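You operate a simulated robot arm through the tools that you are given. There is no shell and no other tool. Be economical: measure what you need, move in short steps, check, and stop when the job is done.

You are at the controls of a simulated two-armed robot. One attempt, no reset.

JOB
Take the lid off the grease jar and lay it down on the top of the long workbench.

The check looks at the end state, three seconds after you hand in, the way a careful person would. Anything else that was tipped, shoved, dropped, spilled or broken makes it a failure. A push-on lid holds only when it is set on centred and level and pressed home; a screw cap is set on level and turned clockwise until tight.

ROBOT AND FRAMES
Two 6-joint arms with two-finger grippers on one trunk, on a base that drives. Base frame: it is fixed to the floor where the robot stands at the start and does not move with it; the origin is under the middle of the robot, x ahead of it, y to its left, z up; the surface under the hand at the start is at about z = 850. Units: mm, degrees, N and s.
The left shoulder is at the start at [30, 178, 988], the right one opposite. With the tool pointing down near the work surface each hand reaches from about 380 to 840 mm from the robot's upright axis, wherever it stands, measured 20 degrees to its own side. Payload 2.54 kg a hand.
The TCP of each hand is the grasp point between the finger pads, 30 mm short of the fingertips. In the tool frame z runs along the fingers and y along their closing line. The gripper opens to 116 mm. The gripper's body begins 95 mm behind the TCP.
Orientation is told as [roll, pitch, yaw] about the base's x, y, z axes, in that order, counted from this pose: with the fingers straight down and closing along the base's y, the tool's x points along the base's -x, its y along +y and its z along -z.

CONTROLS
- The arms move only by the tool step_arm. It takes "left_rows", "right_rows" or both (then of equal length, played together; a hand with none holds still); each is a list of rows, each a list of 6 numbers: the shift along the tool's x, y, z in mm, then the turn, a rotation vector about the tool's x, y, z in degrees. In form: [[tx, ty, tz, wx, wy, wz], ...]. A call has 1 to 10 rows; each row shifts and turns the commanded pose from where the row before left it, along the tool's axes as they then stand. "left_claw" and "right_claw" are, for a hand that has rows, the finger opening in mm, from 0 to 116, set as the call begins (left out, the last holds). Each row takes 0.2 s and may step no farther than 50 mm and 8.6 degrees from the row before; otherwise, or with a gripper value out of range, the whole call is refused. Where a pose cannot be reached the arm comes as near as it can. A force on the tool above 40 N (or 10 N above the force at the start of the call, whichever is more), or a blocked arm, ends the call early, and 0.2 s more pass. Each finger travels about 153 mm/s and halts on what it meets, pressing with about 32 N; the grip force reading is that of the motor and also rises with nothing between the fingers. The clock runs only during rows and for 0.2 s after the last one: add rows that do not move to give the fingers time. The reply holds the time, the measured pose of the TCP, the force on the tool along the base axes, the opening and the grip force, in the units named above and with some noise, with the torque about the TCP (base axes, N m) and any sound that the robot's microphone picked up.
- Cameras (640 x 400 px; columns grow to the right, rows downward): "scene" is now at [48.6, -11.2, 1728.9]; the picture's right is [-0.14, -0.99, 0.00], its down [-0.77, 0.11, -0.63] and it looks along [0.62, -0.09, -0.78] (base axes); focal length 248 px, centre (320, 200). "left" rides on the left gripper at [69, 15, -122] in its tool frame; the picture's right is [-0.21, 0.98, 0.00], its down [-0.83, -0.18, -0.53] and it looks along [-0.52, -0.11, 0.85] (tool axes); focal length 251 px, centre (320, 200). "right" rides on the right gripper at [69, -15, -122] in its tool frame; the picture's right is [0.21, 0.98, 0.00], its down [-0.83, 0.18, -0.53] and it looks along [-0.52, 0.11, 0.85] (tool axes); focal length 251 px, centre (320, 200). There is no depth. A picture from a camera that has moved, and an enlarged one, comes with that camera's place and axes in the base frame and with its lens. The place of the scene camera against the robot may be out by one fixed shift of up to 25 mm in any direction.
- camera(camera): a new picture of that camera. It takes no simulated time.
- lift_body(by): slides the trunk up (or, below 0, down) by that many mm; the arms and the scene camera ride with it, the base frame stays. It gives what a move gives, with no picture.
- roll_base(legs): drives the robot by 1 to 6 legs, each [ahead, left, turn to the left] in mm, mm and degrees, along the robot's own axes; the way and the turn of a leg run together, so that a leg with both is an arc; at most 1500 mm and 180 degrees a leg. The arms and the cameras ride along, it lands a little off, and it stops where it bumps. It gives what a move gives.
- head_to(pan, tilt): turns the head with the scene camera to pan (to the left, within 143 degrees either way) and tilt (down, from -29 to 69), counted from straight ahead of the robot. It gives what a move gives.
- inspect(camera, box): a new picture of the part [left, top, right, bottom] of that camera's present view, enlarged. It takes no simulated time.
- finish_job(): hands the job in; it is judged then, once.

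Work in short steps. Places have to be worked out from the pictures, the camera data and where the tool is seen: move nearer, look again, correct. Check each grasp and each placing, and mend what went wrong. You have 120 turns and 92 pictures in all, those below and enlarged ones among them. Open the grippers and draw the arms clear of the work before you hand the job in, unless the task says otherwise; then end with one line.

The tools are called after ">>>" as name(argument=value, ...) on one line, values as JSON. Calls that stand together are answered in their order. step_arm: Moves the arms, as the interface text tells. Its arguments: {"type":"object","properties":{"left_rows":{"type":"array","items":{"type":"array","items":{"type":"number"}}},"left_claw":{"type":"number"},"right_rows":{"type":"array","items":{"type":"array","items":{"type":"number"}}},"right_claw":{"type":"number"}},"required":[]} The other tools are called the same way: lift_body (by) slides the trunk up or down; roll_base (legs) drives the base; head_to (pan, tilt) turns the head that bears the scene camera; camera (camera) takes a picture; inspect (camera, box) takes an enlarged picture of a part of a camera's view; finish_job () hands the job in.

At the start:

```text
time: 0.0
left_position: [454.5, 171.2, 1131.3]
left_tcp_rot: [0.0, 0.0, 0.0]
left_contact_force: [-0.5, 0.1, -0.5]
left_torque: [-0.02, 0.01, 0.02]
left_finger_gap: 115.9
left_grasp_force: 0.2
right_position: [489.0, -188.6, 1132.8]
right_tcp_rot: [-0.1, 0.0, 0.0]
right_contact_force: [0.4, 0.2, -0.3]
right_torque: [-0.02, 0.02, -0.01]
right_finger_gap: 116.0
right_grasp_force: 0.0
trunk travel left (down, up): [-200.0, 340.0]
robot x, y, heading: [0.3, -3.5, -0.2]
head pan, tilt: [-8.0, 51.1]
```

scene: 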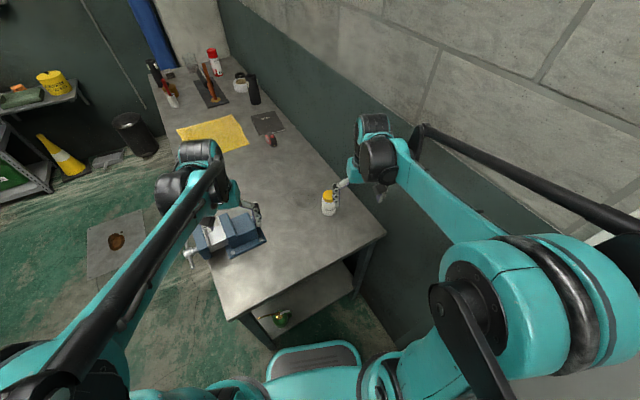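
right: 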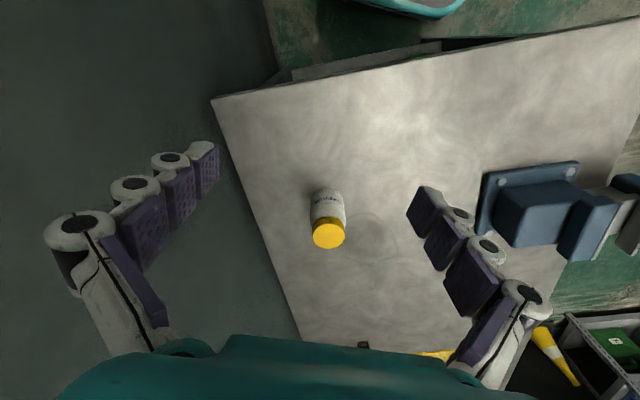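
left: 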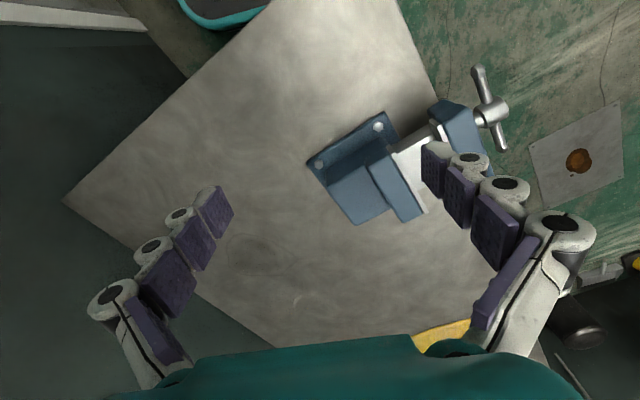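

I see a yellow-lidded jar nearby and other containers at the far end; I need to read the labels first.

>>> inspect(camera="right", box=[270, 160, 390, 260])

>>> inspect(camera="scene", box=[130, 30, 300, 150])

>>> inspect(camera="scene", box=[290, 160, 390, 230])

```text
4.00 times, centred on (330, 210) of right
camera zoom: at [419.5, -204.3, 1255.5], right [-0.21, 0.98, 0.0], down [0.83, 0.18, 0.53], along [0.52, 0.11, -0.85], focal length 1006 px, centre (280, 160)
```

zoom: 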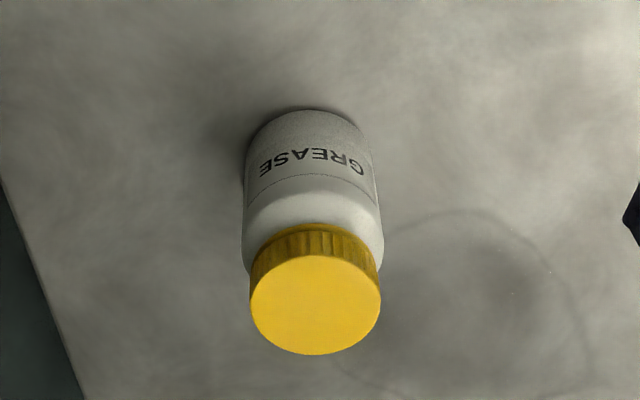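

```text
3.33 times, centred on (215, 90) of scene
camera zoom: at [48.6, -11.2, 1728.9], right [-0.14, -0.99, 0.0], down [-0.77, 0.11, -0.63], along [0.62, -0.09, -0.78], focal length 827 px, centre (670, 567)
```

zoom: 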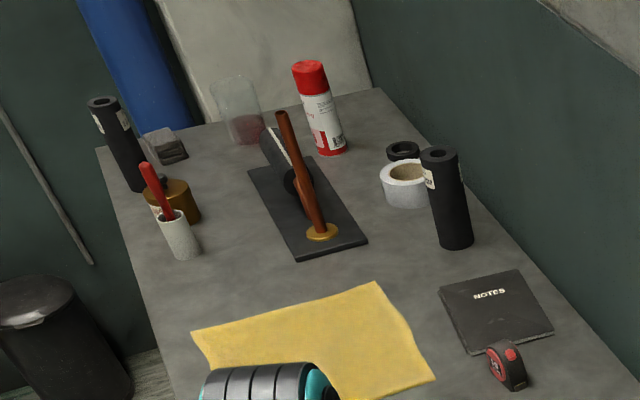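

```text
5.71 times, centred on (340, 195) of scene
camera zoom: at [48.6, -11.2, 1728.9], right [-0.14, -0.99, 0.0], down [-0.77, 0.11, -0.63], along [0.62, -0.09, -0.78], focal length 1418 px, centre (206, 229)
```

zoom: 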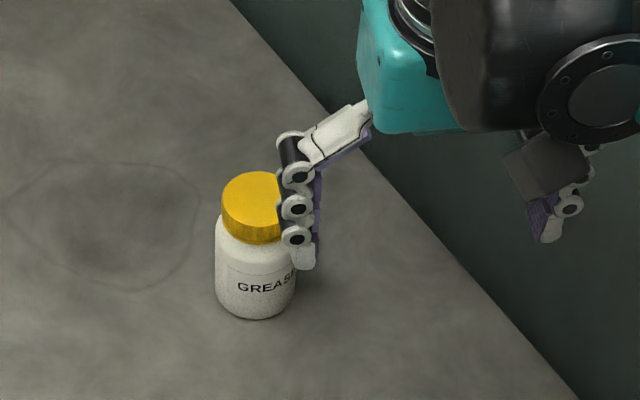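

The grease jar is near (664,-139), roughly 105 mm tall with a ribbed cap about 50 mm wide. I'll move the right hand closer, above it, and look again.

>>> step_arm(right_rows=[[-38, 12, 10, 0, 0, 0], [-38, 12, 10, 0, 0, 0], [-38, 12, 10, 0, 0, 0], [-38, 12, 10, 0, 0, 0], [0, 0, 0, 0, 0, 0]])

>>> inspect(camera="right", box=[200, 60, 440, 210])

>>> camera(camera="scene")

```text
time: 1.2
left_position: [452.0, 170.8, 1130.9]
left_tcp_rot: [0.0, 0.0, 0.0]
left_contact_force: [-1.6, 1.3, -0.9]
left_torque: [-0.03, -0.01, 0.01]
left_finger_gap: 115.9
left_grasp_force: 0.1
right_position: [638.0, -140.5, 1094.1]
right_tcp_rot: [0.0, 0.0, 0.0]
right_contact_force: [-0.2, 0.1, 0.4]
right_torque: [0.01, -0.03, 0.02]
right_finger_gap: 116.0
right_grasp_force: 0.0
trunk travel left (down, up): [-200.0, 340.0]
robot x, y, heading: [3.4, 0.2, -0.2]
head pan, tilt: [-8.0, 51.1]
```

```text
2.67 times, centred on (320, 135) of right
camera zoom: at [570.0, -156.3, 1216.0], right [-0.21, 0.98, 0.0], down [0.83, 0.18, 0.53], along [0.52, 0.11, -0.85], focal length 670 px, centre (320, 373)
```

zoom: 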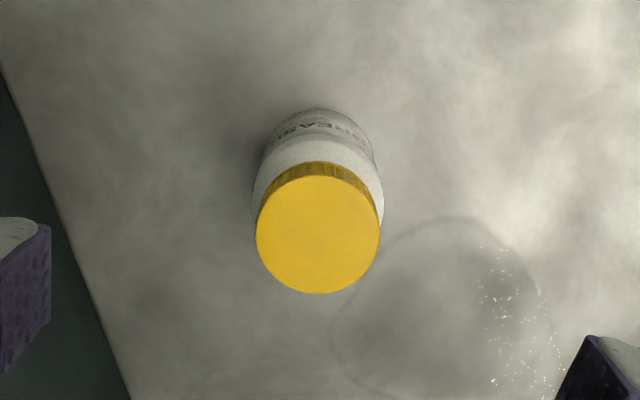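

```text
84 pictures are left
camera scene: at [47.0, -11.5, 1728.9], right [-0.14, -0.99, 0.0], down [-0.77, 0.11, -0.63], along [0.62, -0.09, -0.78], focal length 248 px, centre (320, 200)
```

scene: 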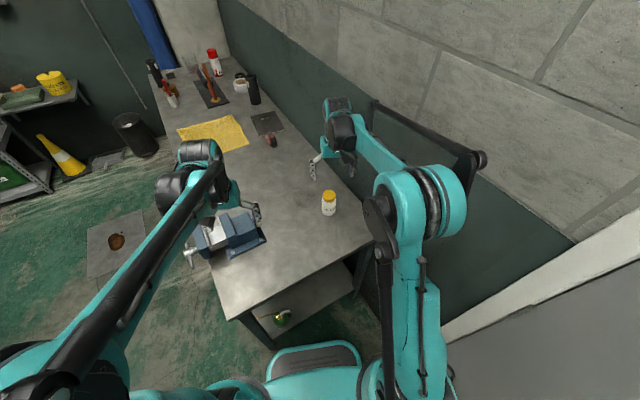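

The lid top is at about (665,-138,955). The plan is for the left hand to clamp the jar body from the left at a tilt while the right hand unscrews the cap from above. First I raise the right hand out of the way and bring the left hand in with its yaw set.

>>> step_arm(left_rows=[[-26, -37, 4, 0, 0, 0], [-26, -37, 4, 0, 0, 0], [-26, -37, 4, 0, 0, 0], [0, 0, 0, 0, 0, 7.5], [0, 0, 0, 0, 0, 7.5], [0, 0, 0, 0, 0, 7.5], [0, 0, 0, 0, 0, 7.5], [0, 0, 0, 0, 0, 0]], right_rows=[[0, -25, -30, 0, 0, 0], [0, -25, -30, 0, 0, 0], [0, -25, -30, 0, 0, 0], [0, -25, -20, 0, 0, 0], [0, 0, 0, 0, 0, 0], [0, 0, 0, 0, 0, 0], [0, 0, 0, 0, 0, 0], [0, 0, 0, 0, 0, 0]])

>>> step_arm(left_rows=[[0, 0, 0, 0, -7.86, 0], [0, 0, 0, 0, -7.86, 0], [0, 0, 0, 0, -7.86, 0], [0, 0, 0, 0, -7.86, 0], [0, 0, 0, 0, -7.86, 0], [0, 0, 0, 0, -7.86, 0], [0, 0, 0, 0, -7.86, 0], [0, 0, 0, 0, 0, 0]])

>>> camera(camera="left")

>>> camera(camera="scene")

```text
time: 3.0
left_position: [530.5, 60.2, 1118.1]
left_tcp_rot: [0.0, 0.0, -30.1]
left_contact_force: [0.7, -0.1, 0.2]
left_torque: [0.01, 0.0, 0.0]
left_finger_gap: 116.3
left_grasp_force: 0.0
right_position: [640.2, -241.7, 1203.1]
right_tcp_rot: [0.0, 0.0, 0.0]
right_contact_force: [0.0, -0.4, 0.4]
right_torque: [0.0, -0.01, -0.01]
right_finger_gap: 115.7
right_grasp_force: 0.1
trunk travel left (down, up): [-200.0, 340.0]
robot x, y, heading: [1.7, -0.3, 0.0]
head pan, tilt: [-8.0, 51.1]
```

```text
time: 4.8
left_position: [531.2, 60.6, 1118.3]
left_tcp_rot: [0.0, -55.1, -30.1]
left_contact_force: [0.2, 0.2, 0.1]
left_torque: [-0.03, 0.02, 0.05]
left_finger_gap: 116.0
left_grasp_force: 0.1
right_position: [641.2, -241.9, 1201.1]
right_tcp_rot: [0.2, -0.1, 0.1]
right_contact_force: [0.2, 0.4, 0.5]
right_torque: [-0.01, 0.04, 0.02]
right_finger_gap: 116.0
right_grasp_force: 0.1
trunk travel left (down, up): [-200.0, 340.0]
robot x, y, heading: [1.2, 0.6, -0.2]
head pan, tilt: [-8.0, 51.1]
```

```text
83 pictures are left
camera left: at [418.2, 143.3, 1132.7], right [0.59, 0.78, 0.18], down [-0.06, -0.17, 0.98], along [0.8, -0.59, -0.06], focal length 251 px, centre (320, 200)
```

left: 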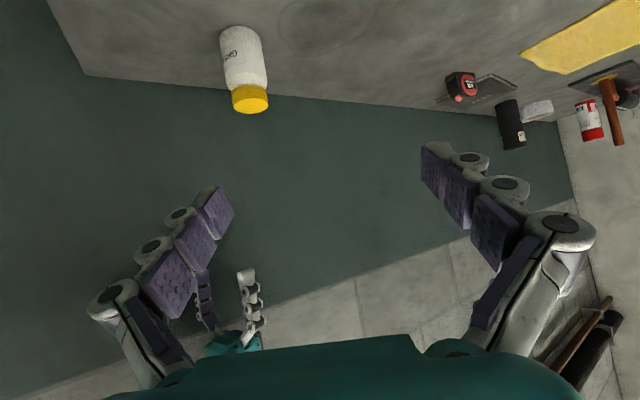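

```text
82 pictures are left
camera scene: at [48.5, -11.4, 1728.9], right [-0.14, -0.99, 0.0], down [-0.77, 0.11, -0.63], along [0.62, -0.09, -0.78], focal length 248 px, centre (320, 200)
```

scene: 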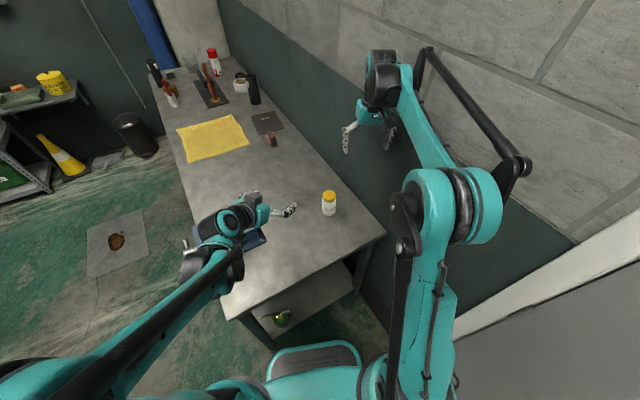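

The tilted pose is reachable. I now move the left hand to a pre-grasp about 120 mm behind the jar along its fingers.

>>> step_arm(left_rows=[[10.8, -17.3, 30.2, 0, 0, 0], [10.8, -17.3, 30.2, 0, 0, 0], [10.8, -17.3, 30.2, 0, 0, 0], [10.8, -17.3, 30.2, 0, 0, 0], [10.8, -17.3, 30.2, 0, 0, 0], [10.8, -17.3, 30.2, 0, 0, 0], [0, 0, 0, 0, 0, 0]])

>>> camera(camera="left")

>>> inspect(camera="scene", box=[200, 130, 400, 255])

```text
time: 6.4
left_position: [574.5, -85.4, 962.3]
left_tcp_rot: [0.0, -54.9, -30.1]
left_contact_force: [0.3, -0.6, -0.3]
left_torque: [0.01, -0.02, -0.01]
left_finger_gap: 116.2
left_grasp_force: 0.1
right_position: [639.6, -240.8, 1203.5]
right_tcp_rot: [0.0, 0.1, 0.0]
right_contact_force: [0.2, -0.1, -0.3]
right_torque: [-0.01, -0.02, 0.0]
right_finger_gap: 116.1
right_grasp_force: 0.1
trunk travel left (down, up): [-200.0, 340.0]
robot x, y, heading: [1.2, -1.2, 0.1]
head pan, tilt: [-8.0, 51.1]
```

```text
81 pictures are left
camera left: at [461.0, -2.2, 975.9], right [0.59, 0.78, 0.18], down [-0.06, -0.17, 0.98], along [0.8, -0.6, -0.06], focal length 251 px, centre (320, 200)
```

left: 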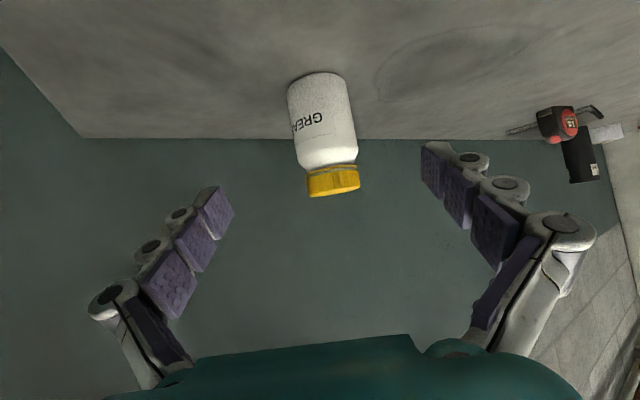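

```text
3.20 times, centred on (300, 192) of scene
camera zoom: at [47.9, -10.5, 1728.9], right [-0.14, -0.99, 0.0], down [-0.77, 0.11, -0.63], along [0.62, -0.09, -0.78], focal length 794 px, centre (384, 224)
```

zoom: 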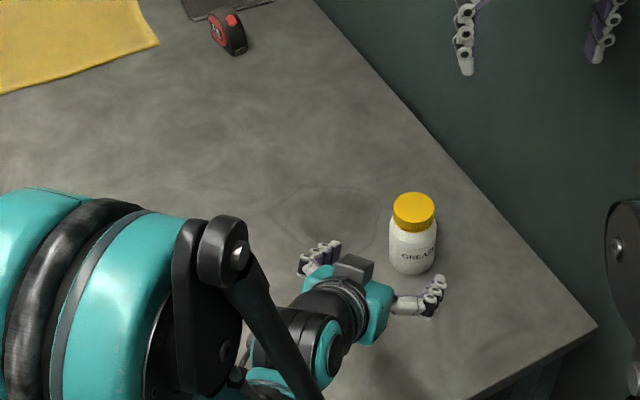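

The jar lies centred between the left fingers to within a few mm. I advance 90 mm along the fingers and check before closing.

>>> step_arm(left_rows=[[0, 1, 30, 0, 0, 0], [0, 1, 30, 0, 0, 0], [0, 1, 30, 0, 0, 0], [0, 0, 0, 0, 0, 0]])

>>> camera(camera="left")

>>> inspect(camera="scene", box=[270, 160, 390, 235])

```text
time: 7.4
left_position: [641.8, -118.8, 909.3]
left_tcp_rot: [0.0, -55.0, -30.0]
left_contact_force: [0.5, -0.1, 0.3]
left_torque: [0.02, 0.02, 0.0]
left_finger_gap: 115.7
left_grasp_force: 0.1
right_position: [640.1, -241.1, 1202.0]
right_tcp_rot: [0.0, 0.1, 0.0]
right_contact_force: [-0.6, 0.1, -0.3]
right_torque: [-0.04, -0.01, 0.0]
right_finger_gap: 116.1
right_grasp_force: 0.1
trunk travel left (down, up): [-200.0, 340.0]
robot x, y, heading: [-1.8, -1.8, -0.2]
head pan, tilt: [-8.0, 51.1]
```

```text
79 pictures are left
camera left: at [527.8, -36.5, 923.2], right [0.59, 0.78, 0.18], down [-0.06, -0.17, 0.98], along [0.8, -0.6, -0.06], focal length 251 px, centre (320, 200)
```

left: 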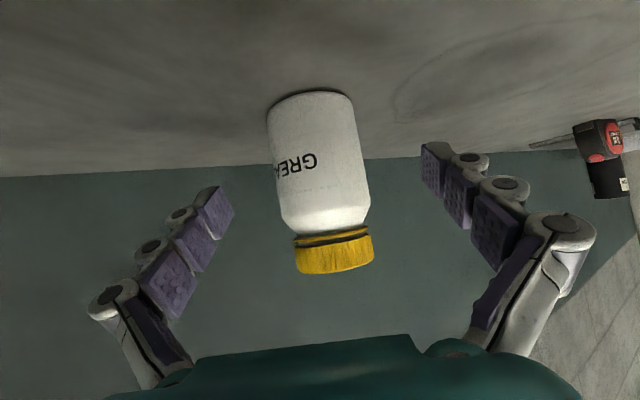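

```text
5.33 times, centred on (330, 198) of scene
camera zoom: at [47.8, -11.0, 1728.9], right [-0.14, -0.99, 0.0], down [-0.77, 0.11, -0.63], along [0.62, -0.09, -0.78], focal length 1323 px, centre (267, 213)
```

zoom: 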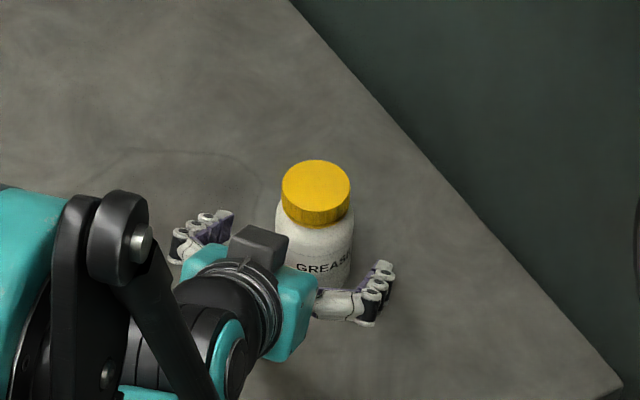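

The jar is centred between the fingers (column ~320). I advance 26 mm more and narrow the fingers to near the jar's width.

>>> step_arm(left_rows=[[0, 0, 13, 0, 0, 0], [0, 0, 13, 0, 0, 0], [0, 0, 0, 0, 0, 0]])

>>> step_arm(left_rows=[[0, 0, 0, 0, 0, 0], [0, 0, 0, 0, 0, 0], [0, 0, 0, 0, 0, 0]], left_claw=72)

>>> camera(camera="left")

```text
time: 8.2
left_position: [659.8, -128.7, 894.1]
left_tcp_rot: [-0.1, -55.2, -29.9]
left_contact_force: [-0.5, 0.3, -0.3]
left_torque: [-0.02, 0.02, 0.01]
left_finger_gap: 115.9
left_grasp_force: 0.1
right_position: [639.4, -240.2, 1201.9]
right_tcp_rot: [0.0, 0.0, 0.0]
right_contact_force: [0.0, -0.2, 0.3]
right_torque: [0.01, -0.04, 0.01]
right_finger_gap: 116.2
right_grasp_force: 0.1
trunk travel left (down, up): [-200.0, 340.0]
robot x, y, heading: [2.6, -1.6, 0.3]
head pan, tilt: [-8.0, 51.1]
```

```text
time: 9.0
left_position: [660.3, -129.0, 894.4]
left_tcp_rot: [0.0, -55.0, -30.0]
left_contact_force: [-0.1, -0.3, 0.7]
left_torque: [0.0, 0.04, 0.03]
left_finger_gap: 72.0
left_grasp_force: 0.0
right_position: [640.2, -240.7, 1202.3]
right_tcp_rot: [0.0, 0.0, 0.0]
right_contact_force: [0.1, -0.1, 0.3]
right_torque: [0.02, -0.02, 0.01]
right_finger_gap: 115.9
right_grasp_force: 0.0
trunk travel left (down, up): [-200.0, 340.0]
robot x, y, heading: [1.2, -2.2, -0.3]
head pan, tilt: [-8.0, 51.1]
```

```text
77 pictures are left
camera left: at [546.9, -46.6, 908.1], right [0.59, 0.78, 0.18], down [-0.06, -0.18, 0.98], along [0.8, -0.6, -0.06], focal length 251 px, centre (320, 200)
```

left: 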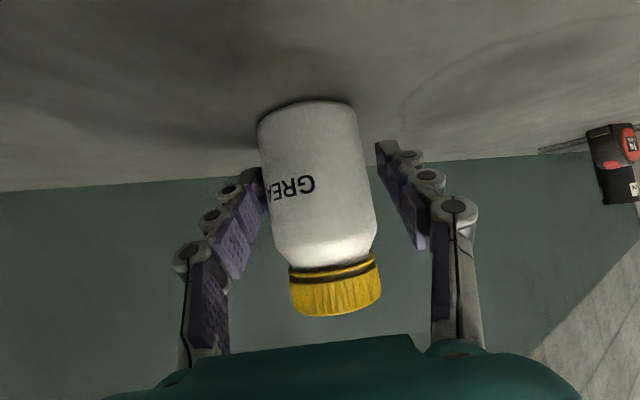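

The jar sits about 3 mm nearer one finger, so I shift the hand −3 mm in tool y and then close on the jar.

>>> step_arm(left_rows=[[0, -3, 0, 0, 0, 0], [0, 0, 0, 0, 0, 0]])

>>> step_arm(left_rows=[[0, 0, 0, 0, 0, 0], [0, 0, 0, 0, 0, 0], [0, 0, 0, 0, 0, 0]], left_claw=50)

>>> camera(camera="left")

```text
time: 9.6
left_position: [659.2, -131.7, 894.5]
left_tcp_rot: [0.1, -55.0, -29.9]
left_contact_force: [-0.5, -0.7, -0.2]
left_torque: [-0.01, -0.02, 0.05]
left_finger_gap: 71.9
left_grasp_force: 0.1
right_position: [640.0, -240.2, 1201.7]
right_tcp_rot: [0.0, 0.1, 0.1]
right_contact_force: [0.1, 1.0, -0.6]
right_torque: [-0.04, 0.0, -0.01]
right_finger_gap: 116.3
right_grasp_force: 0.0
trunk travel left (down, up): [-200.0, 340.0]
robot x, y, heading: [2.2, 3.6, 0.2]
head pan, tilt: [-8.0, 51.1]
```

```text
time: 10.4
left_position: [659.4, -132.5, 893.9]
left_tcp_rot: [0.0, -54.9, -30.1]
left_contact_force: [-0.2, 0.4, 1.4]
left_torque: [-0.02, -0.01, 0.01]
left_finger_gap: 57.0
left_grasp_force: 31.7
right_position: [639.8, -239.9, 1202.1]
right_tcp_rot: [0.0, 0.1, 0.0]
right_contact_force: [-1.3, 0.0, 0.7]
right_torque: [0.02, -0.05, 0.02]
right_finger_gap: 116.1
right_grasp_force: 0.0
trunk travel left (down, up): [-200.0, 340.0]
robot x, y, heading: [-0.1, 0.0, -0.0]
head pan, tilt: [-8.0, 51.1]
```

```text
76 pictures are left
camera left: at [545.5, -49.6, 908.1], right [0.59, 0.78, 0.18], down [-0.06, -0.18, 0.98], along [0.8, -0.59, -0.06], focal length 251 px, centre (320, 200)
```

left: 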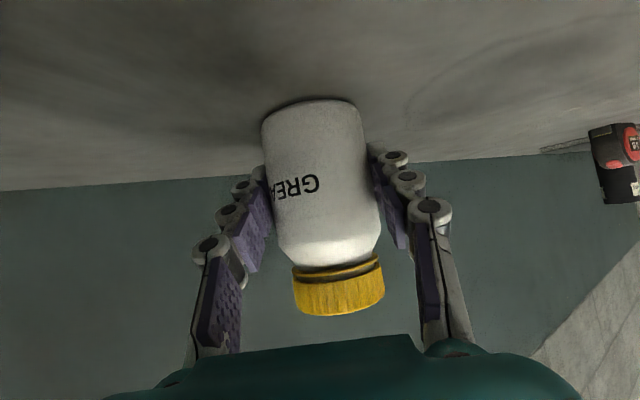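

The left hand holds the jar (57 mm, 32 N). I bring the right hand over the cap at z≈1090 and check centring.

>>> step_arm(right_rows=[[-8, 34, 15, 0, 0, 0], [-8, 34, 15, 0, 0, 0], [-9, 34, 15, 0, 0, 0], [0, 0, 30, 0, 0, 0], [0, 0, 30, 0, 0, 0], [0, 0, 0, 0, 0, 0]], right_claw=85)

>>> camera(camera="right")

>>> inspect(camera="scene", box=[270, 160, 390, 235])

```text
time: 11.8
left_position: [659.5, -133.2, 895.0]
left_tcp_rot: [-0.1, -55.0, -30.0]
left_contact_force: [0.6, -1.8, 1.3]
left_torque: [-0.14, -0.01, 0.06]
left_finger_gap: 57.1
left_grasp_force: 32.4
right_position: [663.7, -138.2, 1097.1]
right_tcp_rot: [-0.1, -0.1, 0.0]
right_contact_force: [0.3, 1.5, 0.4]
right_torque: [-0.01, 0.02, 0.01]
right_finger_gap: 84.9
right_grasp_force: 0.1
trunk travel left (down, up): [-200.0, 340.0]
robot x, y, heading: [-1.5, -2.3, 0.2]
head pan, tilt: [-8.0, 51.1]
```

```text
75 pictures are left
camera right: at [595.1, -154.3, 1219.8], right [-0.21, 0.98, 0.0], down [0.83, 0.18, 0.53], along [0.52, 0.11, -0.85], focal length 251 px, centre (320, 200)
```

right: 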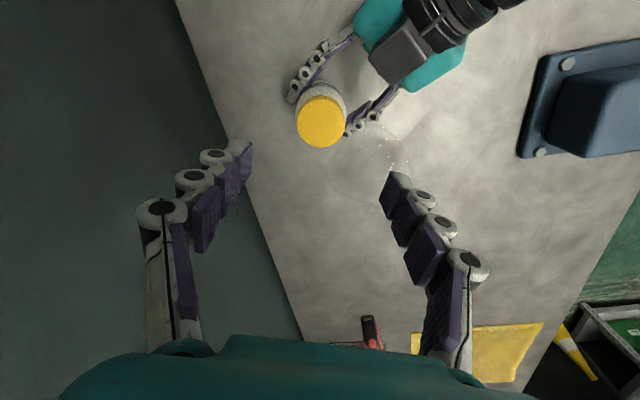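

```text
5.33 times, centred on (330, 198) of scene
camera zoom: at [48.6, -11.4, 1728.9], right [-0.14, -0.99, 0.0], down [-0.77, 0.11, -0.63], along [0.62, -0.09, -0.78], focal length 1323 px, centre (267, 213)
```

zoom: 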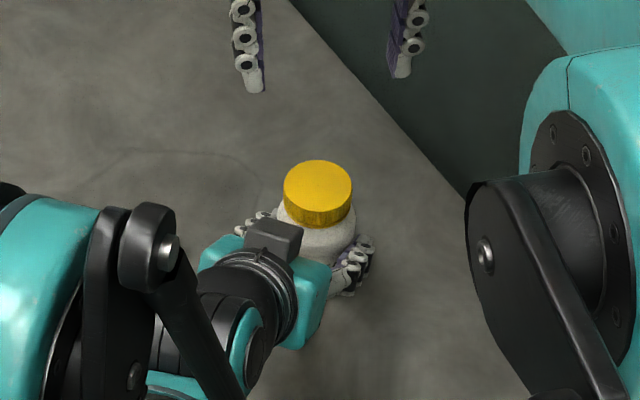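

The lid centre is at about (663,-139), directly beneath the hand. I descend most of the way.

>>> step_arm(right_rows=[[0, 0, 35, 0, 0, 0], [0, 0, 35, 0, 0, 0], [0, 0, 30, 0, 0, 0], [0, 0, 0, 0, 0, 0]])

>>> camera(camera="right")

>>> camera(camera="left")

```text
time: 12.8
left_position: [659.6, -131.4, 894.2]
left_tcp_rot: [0.0, -55.0, -30.0]
left_contact_force: [0.1, -0.5, 1.2]
left_torque: [-0.09, 0.02, -0.01]
left_finger_gap: 57.0
left_grasp_force: 32.0
right_position: [664.8, -138.1, 997.4]
right_tcp_rot: [0.0, -0.1, 0.0]
right_contact_force: [0.3, -0.5, 0.3]
right_torque: [-0.02, 0.05, -0.01]
right_finger_gap: 84.9
right_grasp_force: 0.1
trunk travel left (down, up): [-200.0, 340.0]
robot x, y, heading: [-3.1, -1.3, 0.1]
head pan, tilt: [-8.0, 51.1]
```

```text
73 pictures are left
camera right: at [594.7, -153.3, 1119.2], right [-0.21, 0.98, 0.0], down [0.83, 0.18, 0.53], along [0.52, 0.11, -0.85], focal length 251 px, centre (320, 200)
```

right: 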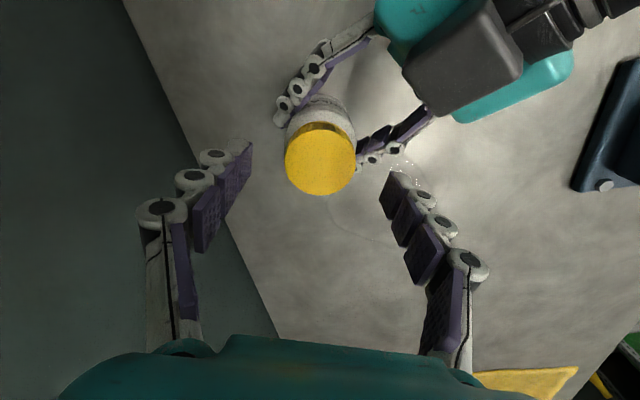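

```text
72 pictures are left
camera left: at [545.7, -49.7, 908.1], right [0.59, 0.78, 0.18], down [-0.06, -0.18, 0.98], along [0.8, -0.59, -0.06], focal length 251 px, centre (320, 200)
```

left: 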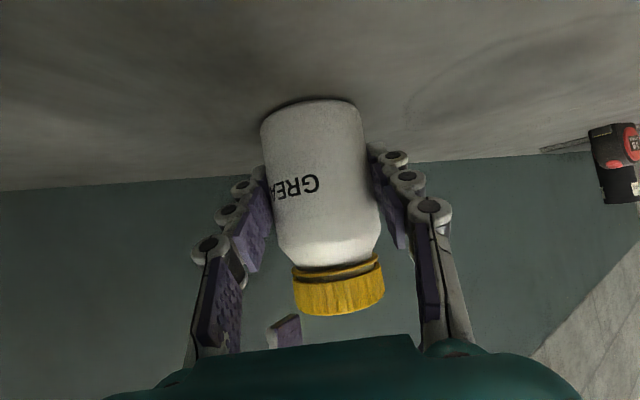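

Centred to about 1–2 mm. I descend to z≈971 so the fingertips stay on the cap's skirt, then close.

>>> step_arm(right_rows=[[0, 0, 13, 0, 0, 0], [0, 0, 13, 0, 0, 0], [0, 0, 0, 0, 0, 0]])

>>> step_arm(right_rows=[[0, 0, 0, 0, 0, 0], [0, 0, 0, 0, 0, 0], [0, 0, 0, 0, 0, 0]], right_claw=42)

>>> camera(camera="left")

>>> inspect(camera="scene", box=[280, 160, 390, 230])

```text
time: 13.6
left_position: [659.8, -132.5, 893.8]
left_tcp_rot: [0.0, -54.9, -29.9]
left_contact_force: [-0.8, 0.7, 1.5]
left_torque: [-0.06, 0.0, -0.01]
left_finger_gap: 57.2
left_grasp_force: 32.0
right_position: [664.7, -138.7, 971.7]
right_tcp_rot: [0.1, 0.0, 0.1]
right_contact_force: [-0.5, 0.6, 0.4]
right_torque: [-0.03, -0.01, 0.0]
right_finger_gap: 85.0
right_grasp_force: 0.1
trunk travel left (down, up): [-200.0, 340.0]
robot x, y, heading: [-1.9, 0.9, 0.1]
head pan, tilt: [-8.0, 51.1]
```

```text
time: 14.4
left_position: [658.8, -132.9, 894.6]
left_tcp_rot: [0.0, -55.0, -30.1]
left_contact_force: [3.1, -8.2, 0.1]
left_torque: [0.42, 0.07, -0.05]
left_finger_gap: 57.3
left_grasp_force: 31.9
right_position: [665.1, -137.1, 971.6]
right_tcp_rot: [0.2, 0.0, 0.1]
right_contact_force: [-1.8, 10.4, 3.6]
right_torque: [0.36, 0.02, 0.07]
right_finger_gap: 47.9
right_grasp_force: 32.1
trunk travel left (down, up): [-200.0, 340.0]
robot x, y, heading: [-1.9, 1.2, -0.1]
head pan, tilt: [-8.0, 51.1]
```

```text
71 pictures are left
camera left: at [545.4, -49.9, 908.1], right [0.6, 0.78, 0.18], down [-0.06, -0.17, 0.98], along [0.8, -0.6, -0.06], focal length 251 px, centre (320, 200)
```

left: 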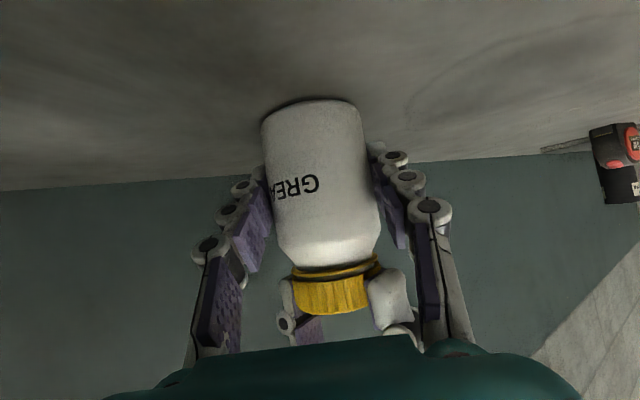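

```text
5.71 times, centred on (335, 195) of scene
camera zoom: at [48.5, -10.9, 1728.9], right [-0.14, -0.99, 0.0], down [-0.77, 0.11, -0.63], along [0.62, -0.09, -0.78], focal length 1418 px, centre (234, 229)
```

zoom: 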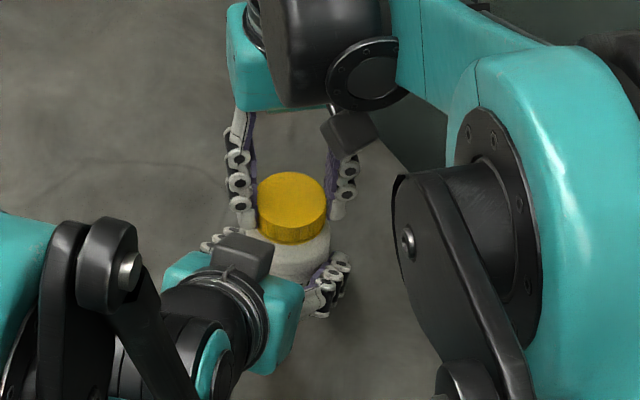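

The cap is gripped (48 mm) with a 10 N side load, so I relieve it by shifting +y 1 mm. Then I try a small counterclockwise turn (negative about tool z).

>>> step_arm(right_rows=[[0, 1.2, 0, 0, 0, 0], [0, 0, 0, 0, 0, 0]])

>>> step_arm(right_rows=[[0, 0, 0, 0, 0, -5], [0, 0, 0, 0, 0, -5], [0, 0, 0, 0, 0, -5], [0, 0, 0, 0, 0, 0]])

>>> camera(camera="left")

```text
time: 15.0
left_position: [659.6, -131.8, 895.1]
left_tcp_rot: [0.0, -55.0, -30.1]
left_contact_force: [3.6, -9.6, 0.5]
left_torque: [0.19, 0.3, -0.18]
left_finger_gap: 57.0
left_grasp_force: 31.9
right_position: [664.3, -136.6, 971.8]
right_tcp_rot: [0.0, 0.0, 0.0]
right_contact_force: [-3.8, 8.3, 2.3]
right_torque: [0.37, 0.09, 0.13]
right_finger_gap: 47.8
right_grasp_force: 31.9
trunk travel left (down, up): [-200.0, 340.0]
robot x, y, heading: [1.7, 0.9, -0.0]
head pan, tilt: [-8.0, 51.1]
```

```text
time: 16.0
left_position: [659.3, -131.9, 895.7]
left_tcp_rot: [0.0, -55.0, -30.0]
left_contact_force: [7.6, -8.8, 0.5]
left_torque: [0.16, 0.24, -0.03]
left_finger_gap: 57.3
left_grasp_force: 31.6
right_position: [664.0, -137.8, 972.3]
right_tcp_rot: [0.0, 0.0, 15.3]
right_contact_force: [-6.9, 7.7, 3.8]
right_torque: [0.3, 0.16, 0.02]
right_finger_gap: 47.9
right_grasp_force: 31.6
trunk travel left (down, up): [-200.0, 340.0]
robot x, y, heading: [0.9, 0.3, 0.2]
head pan, tilt: [-8.0, 51.1]
```

```text
69 pictures are left
camera left: at [545.7, -49.7, 908.1], right [0.59, 0.78, 0.18], down [-0.06, -0.18, 0.98], along [0.8, -0.6, -0.06], focal length 251 px, centre (320, 200)
```

left: 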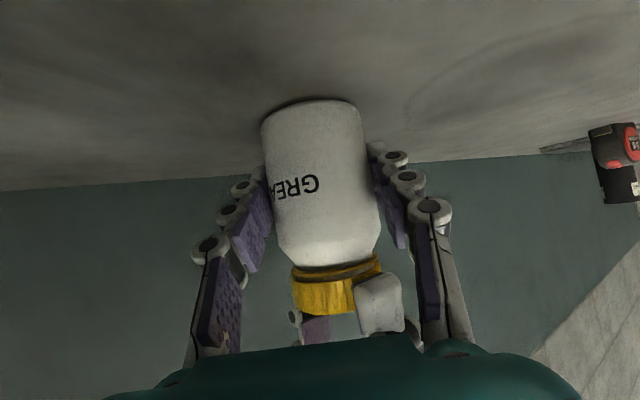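

It turned 15° with the jar body still and little torque. I continue counterclockwise ~70°, rising slightly for the thread.

>>> step_arm(right_rows=[[0, 0, -0.05, 0, 0, -8], [0, 0, -0.05, 0, 0, -8], [0, 0, -0.05, 0, 0, -8], [0, 0, -0.05, 0, 0, -8], [0, 0, -0.05, 0, 0, -8], [0, 0, -0.05, 0, 0, -8], [0, 0, -0.05, 0, 0, -8], [0, 0, -0.05, 0, 0, -8], [0, 0, 0, 0, 0, 0]])

>>> camera(camera="left")

>>> camera(camera="scene")

```text
time: 18.0
left_position: [657.5, -131.9, 894.2]
left_tcp_rot: [0.0, -55.0, -29.9]
left_contact_force: [-6.9, 4.8, 4.9]
left_torque: [-0.54, -0.51, 0.08]
left_finger_gap: 57.3
left_grasp_force: 31.9
right_position: [665.3, -136.7, 973.6]
right_tcp_rot: [-0.1, 0.1, 79.1]
right_contact_force: [9.2, -5.8, -0.7]
right_torque: [-0.06, -0.35, -0.02]
right_finger_gap: 47.8
right_grasp_force: 32.2
trunk travel left (down, up): [-200.0, 340.0]
robot x, y, heading: [-4.1, -1.4, -0.3]
head pan, tilt: [-8.0, 51.1]
```

```text
68 pictures are left
camera left: at [545.3, -49.4, 908.2], right [0.59, 0.78, 0.18], down [-0.06, -0.18, 0.98], along [0.8, -0.59, -0.06], focal length 251 px, centre (320, 200)
```

left: 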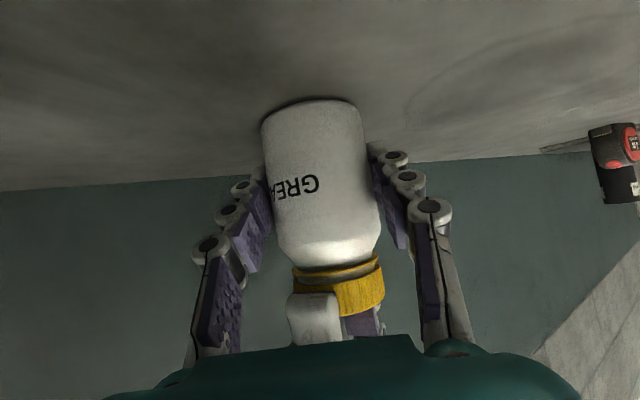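

```text
67 pictures are left
camera scene: at [48.5, -11.2, 1728.9], right [-0.14, -0.99, 0.0], down [-0.77, 0.11, -0.63], along [0.62, -0.09, -0.78], focal length 248 px, centre (320, 200)
```

scene: 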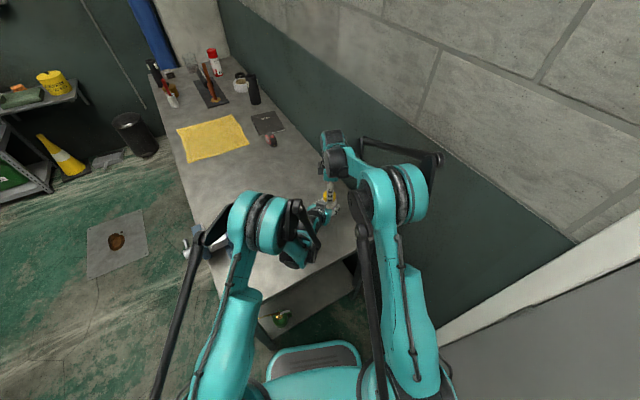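

It is at 79° and the body is unmoved. I continue another ~80° in the same grip.

>>> step_arm(right_rows=[[0, 0, -0.07, 0, 0, -8], [0, 0, -0.07, 0, 0, -8], [0, 0, -0.07, 0, 0, -8], [0, 0, -0.07, 0, 0, -8], [0, 0, -0.07, 0, 0, -8], [0, 0, -0.07, 0, 0, -8], [0, 0, -0.07, 0, 0, -8], [0, 0, -0.07, 0, 0, -8], [0, 0, -0.07, 0, 0, -8], [0, 0, 0, 0, 0, 0]])

>>> inspect(camera="left", box=[240, 230, 440, 355])

```text
time: 20.2
left_position: [658.9, -133.1, 893.8]
left_tcp_rot: [0.0, -55.0, -30.0]
left_contact_force: [-16.2, 6.4, 4.9]
left_torque: [0.01, -0.22, -0.06]
left_finger_gap: 56.9
left_grasp_force: 31.6
right_position: [665.8, -136.6, 974.2]
right_tcp_rot: [0.0, -0.1, 151.1]
right_contact_force: [16.0, -3.6, -2.4]
right_torque: [-0.34, -0.98, 0.0]
right_finger_gap: 48.1
right_grasp_force: 32.1
trunk travel left (down, up): [-200.0, 340.0]
robot x, y, heading: [3.0, -0.4, -0.2]
head pan, tilt: [-8.0, 51.1]
```

```text
3.20 times, centred on (340, 292) of left
camera zoom: at [545.2, -49.7, 908.2], right [0.6, 0.78, 0.18], down [-0.06, -0.17, 0.98], along [0.8, -0.6, -0.06], focal length 805 px, centre (256, -96)
```

zoom: 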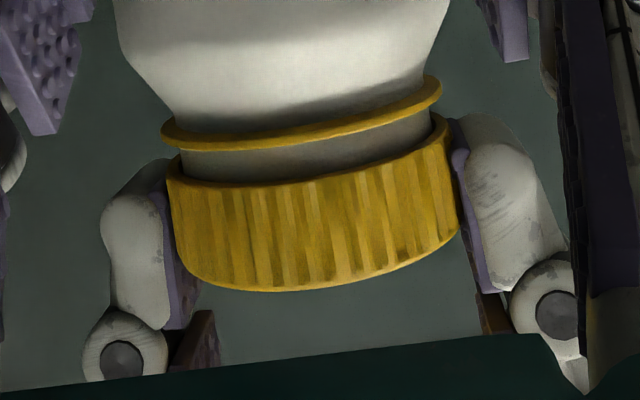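

The cap has visibly risen off its tamper ring. I relieve the side load and test with a gentle 3 mm lift, watching the forces.

>>> step_arm(right_rows=[[2, -0.5, 0, 0, 0, 0], [0, 0, -1, 0, 0, 0], [0, 0, -1, 0, 0, 0], [0, 0, -1, 0, 0, 0], [0, 0, 0, 0, 0, 0]])

>>> inspect(camera="left", box=[240, 230, 440, 355])

```text
time: 21.4
left_position: [659.9, -133.3, 895.1]
left_tcp_rot: [0.0, -55.1, -30.0]
left_contact_force: [1.1, -2.8, 26.6]
left_torque: [-0.21, -0.41, -0.05]
left_finger_gap: 57.6
left_grasp_force: 32.5
right_position: [666.8, -137.4, 977.6]
right_tcp_rot: [0.0, 0.0, 151.0]
right_contact_force: [-0.7, 2.6, -29.6]
right_torque: [0.29, 0.21, 0.02]
right_finger_gap: 47.4
right_grasp_force: 32.4
trunk travel left (down, up): [-200.0, 340.0]
robot x, y, heading: [-1.6, -1.8, -0.0]
head pan, tilt: [-8.0, 51.1]
```

```text
3.20 times, centred on (340, 292) of left
camera zoom: at [546.1, -50.0, 908.3], right [0.59, 0.78, 0.18], down [-0.06, -0.17, 0.98], along [0.8, -0.59, -0.06], focal length 805 px, centre (256, -96)
```

zoom: 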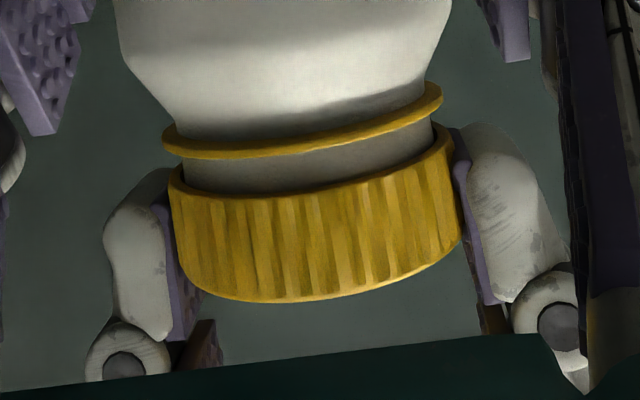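

Still threaded (30 N pull). I ease back down 2.5 mm and turn further counterclockwise.

>>> step_arm(right_rows=[[0, 0, 2.5, 0, 0, 0], [0, 0, -0.07, 0, 0, -8], [0, 0, -0.07, 0, 0, -8], [0, 0, -0.07, 0, 0, -8], [0, 0, -0.07, 0, 0, -8], [0, 0, -0.07, 0, 0, -8], [0, 0, -0.07, 0, 0, -8], [0, 0, -0.07, 0, 0, -8], [0, 0, -0.07, 0, 0, -8], [0, 0, 0, 0, 0, 0]])

>>> inspect(camera="left", box=[240, 230, 440, 355])

>>> camera(camera="scene")

```text
time: 23.3
left_position: [660.0, -126.3, 893.7]
left_tcp_rot: [0.2, -55.0, -29.9]
left_contact_force: [6.8, 15.5, 3.1]
left_torque: [-0.17, -0.04, 0.01]
left_finger_gap: 61.4
left_grasp_force: 8.7
right_position: [665.2, -123.3, 975.7]
right_tcp_rot: [1.1, -0.1, 177.6]
right_contact_force: [-4.8, -14.2, 5.9]
right_torque: [-0.8, 0.44, -0.03]
right_finger_gap: 47.9
right_grasp_force: 31.8
right hand out of reach, approached as far as the arm can: row 5, 6, 7, 8, 9
trunk travel left (down, up): [-200.0, 340.0]
robot x, y, heading: [0.9, -1.0, 0.0]
head pan, tilt: [-8.0, 51.1]
stopped in row 9 (right hand): the force on the tool passed its limit at 40 N (the readings are from after the stop); the commanded pose is now the measured one
```

```text
3.20 times, centred on (340, 292) of left
camera zoom: at [546.7, -45.8, 908.4], right [0.59, 0.79, 0.18], down [-0.06, -0.18, 0.98], along [0.81, -0.59, -0.06], focal length 805 px, centre (256, -96)
```

zoom: 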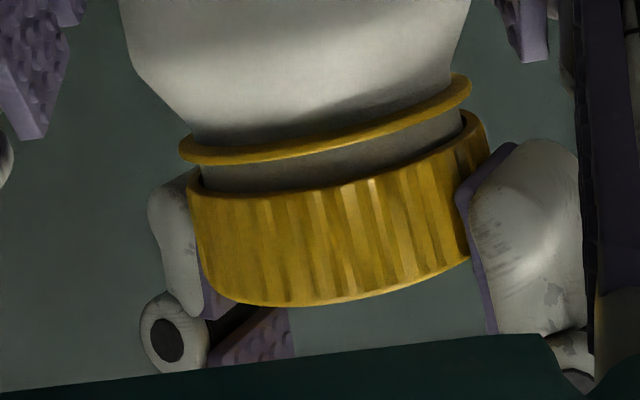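

```text
63 pictures are left
camera scene: at [48.0, -10.4, 1729.0], right [-0.14, -0.99, 0.0], down [-0.77, 0.11, -0.63], along [0.62, -0.09, -0.78], focal length 248 px, centre (320, 200)
```

scene: 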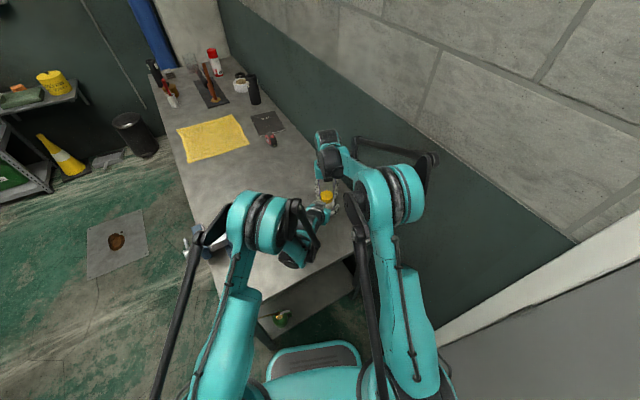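

The wrist hit its limit at about 178° and dragged the jar ~14 mm to +y. I move it back gently and check the jar.

>>> step_arm(right_rows=[[0, 4, 0, 0, 0, 0], [0, 4, 0, 0, 0, 0], [0, 3, 0, 0, 0, 0], [0, 2, 0, 0, 0, 0], [0, 0, 0, 0, 0, 0]])

>>> camera(camera="left")

```text
time: 24.5
left_position: [659.8, -129.5, 895.4]
left_tcp_rot: [0.0, -55.0, -29.9]
left_contact_force: [6.1, 10.9, 5.0]
left_torque: [-0.03, 0.05, 0.04]
left_finger_gap: 59.3
left_grasp_force: 6.9
right_position: [664.7, -129.2, 974.5]
right_tcp_rot: [1.0, 0.2, 177.3]
right_contact_force: [-5.8, -6.2, 4.3]
right_torque: [-0.09, 0.42, 0.0]
right_finger_gap: 47.9
right_grasp_force: 31.8
right hand out of reach, approached as far as the arm can: row 3
trunk travel left (down, up): [-200.0, 340.0]
robot x, y, heading: [5.9, -0.5, -0.0]
head pan, tilt: [-8.0, 51.1]
```

```text
62 pictures are left
camera left: at [545.7, -47.7, 908.2], right [0.59, 0.79, 0.18], down [-0.06, -0.18, 0.98], along [0.8, -0.59, -0.06], focal length 251 px, centre (320, 200)
```

left: 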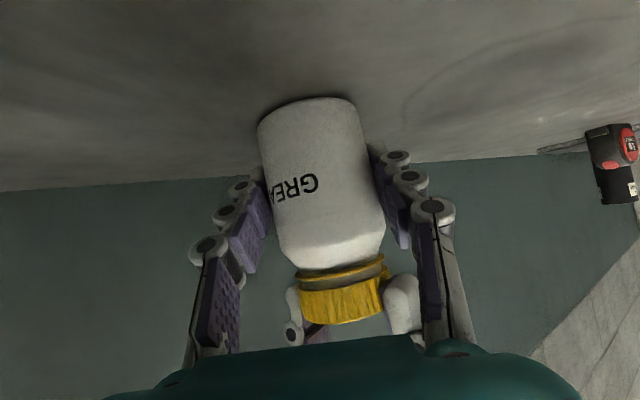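

The jar is still slightly leaned. I rotate back one small step to leave the joint limit, and shift the remaining ~8 mm back to −y.

>>> step_arm(right_rows=[[0, 0, 0, -0.5, 0, 8], [0, 3, 0, -0.5, 0, 4], [0, 3, 0, 0, 0, 0], [0, 2, 0, 0, 0, 0], [0, 0, 0, 0, 0, 0]])

>>> camera(camera="left")

```text
time: 25.7
left_position: [658.7, -133.5, 892.3]
left_tcp_rot: [0.0, -54.9, -30.0]
left_contact_force: [-7.7, -26.8, -10.1]
left_torque: [0.7, -0.02, -0.12]
left_finger_gap: 56.8
left_grasp_force: 32.1
right_position: [663.7, -134.2, 975.4]
right_tcp_rot: [1.5, 0.3, 166.0]
right_contact_force: [7.4, 24.6, 10.4]
right_torque: [1.41, -0.49, -0.04]
right_finger_gap: 47.9
right_grasp_force: 32.3
trunk travel left (down, up): [-200.0, 340.0]
robot x, y, heading: [-0.1, 0.1, -0.1]
head pan, tilt: [-8.0, 51.1]
```

```text
61 pictures are left
camera left: at [545.4, -49.9, 907.5], right [0.6, 0.78, 0.18], down [-0.06, -0.18, 0.98], along [0.8, -0.6, -0.06], focal length 251 px, centre (320, 200)
```

left: 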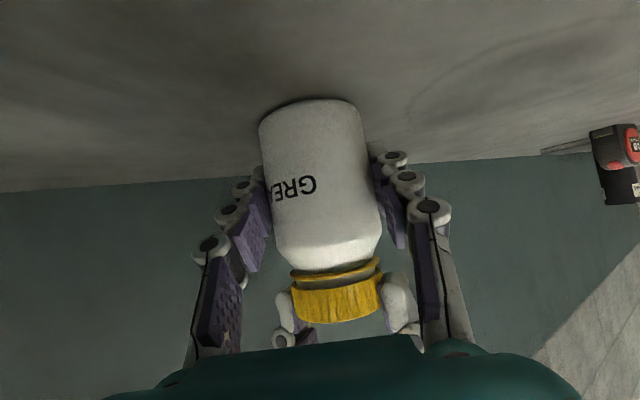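

Now it's slightly over-pushed (25 N), so I shift back 2.5 mm. Then I open the right hand to release the cap and regrip.

>>> step_arm(right_rows=[[0, -1.5, 0, 0, 0, 0], [0, -1, 0, 0, 0, 0], [0, 0, 0, 0, 0, 0]])

>>> step_arm(right_rows=[[0, 0, 0, 0, 0, 0], [0, 0, 0, 0, 0, 0]], right_claw=72)

>>> camera(camera="left")

>>> camera(camera="right")

```text
time: 26.5
left_position: [660.0, -130.7, 893.3]
left_tcp_rot: [0.1, -54.9, -30.0]
left_contact_force: [-9.8, -27.6, -15.4]
left_torque: [0.94, -0.03, -0.13]
left_finger_gap: 56.7
left_grasp_force: 32.1
right_position: [664.4, -134.5, 974.8]
right_tcp_rot: [1.5, 0.2, 165.9]
right_contact_force: [9.8, 27.3, 13.7]
right_torque: [1.29, -0.7, -0.07]
right_finger_gap: 48.0
right_grasp_force: 32.3
trunk travel left (down, up): [-200.0, 340.0]
robot x, y, heading: [-2.1, -2.2, -0.1]
head pan, tilt: [-8.0, 51.1]
```

```text
time: 27.1
left_position: [660.8, -129.1, 893.7]
left_tcp_rot: [0.2, -55.0, -29.8]
left_contact_force: [-1.0, -1.1, -2.8]
left_torque: [0.02, 0.04, 0.0]
left_finger_gap: 56.6
left_grasp_force: 32.0
right_position: [665.0, -136.2, 974.5]
right_tcp_rot: [1.8, 0.2, 165.8]
right_contact_force: [0.0, -0.9, 0.1]
right_torque: [0.0, 0.0, 0.01]
right_finger_gap: 72.0
right_grasp_force: 0.1
trunk travel left (down, up): [-200.0, 340.0]
robot x, y, heading: [0.7, -1.8, -0.1]
head pan, tilt: [-8.0, 51.1]
```

```text
60 pictures are left
camera left: at [546.7, -47.5, 907.8], right [0.59, 0.79, 0.18], down [-0.06, -0.18, 0.98], along [0.8, -0.59, -0.06], focal length 251 px, centre (320, 200)
```

left: 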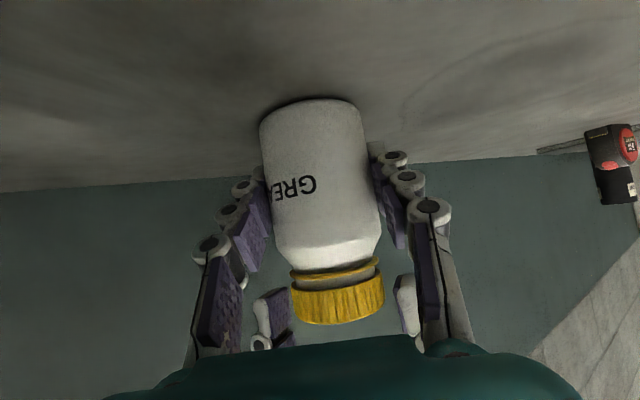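

```text
59 pictures are left
camera right: at [736.0, -135.6, 1096.9], right [-0.03, -1.0, 0.03], down [-0.84, 0.04, 0.54], along [-0.54, -0.01, -0.84], focal length 251 px, centre (320, 200)
```

right: 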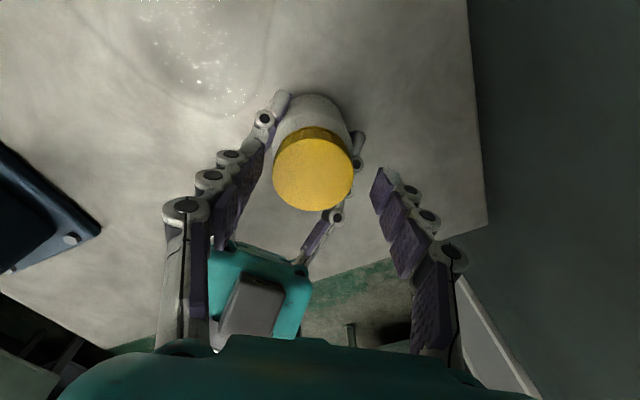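

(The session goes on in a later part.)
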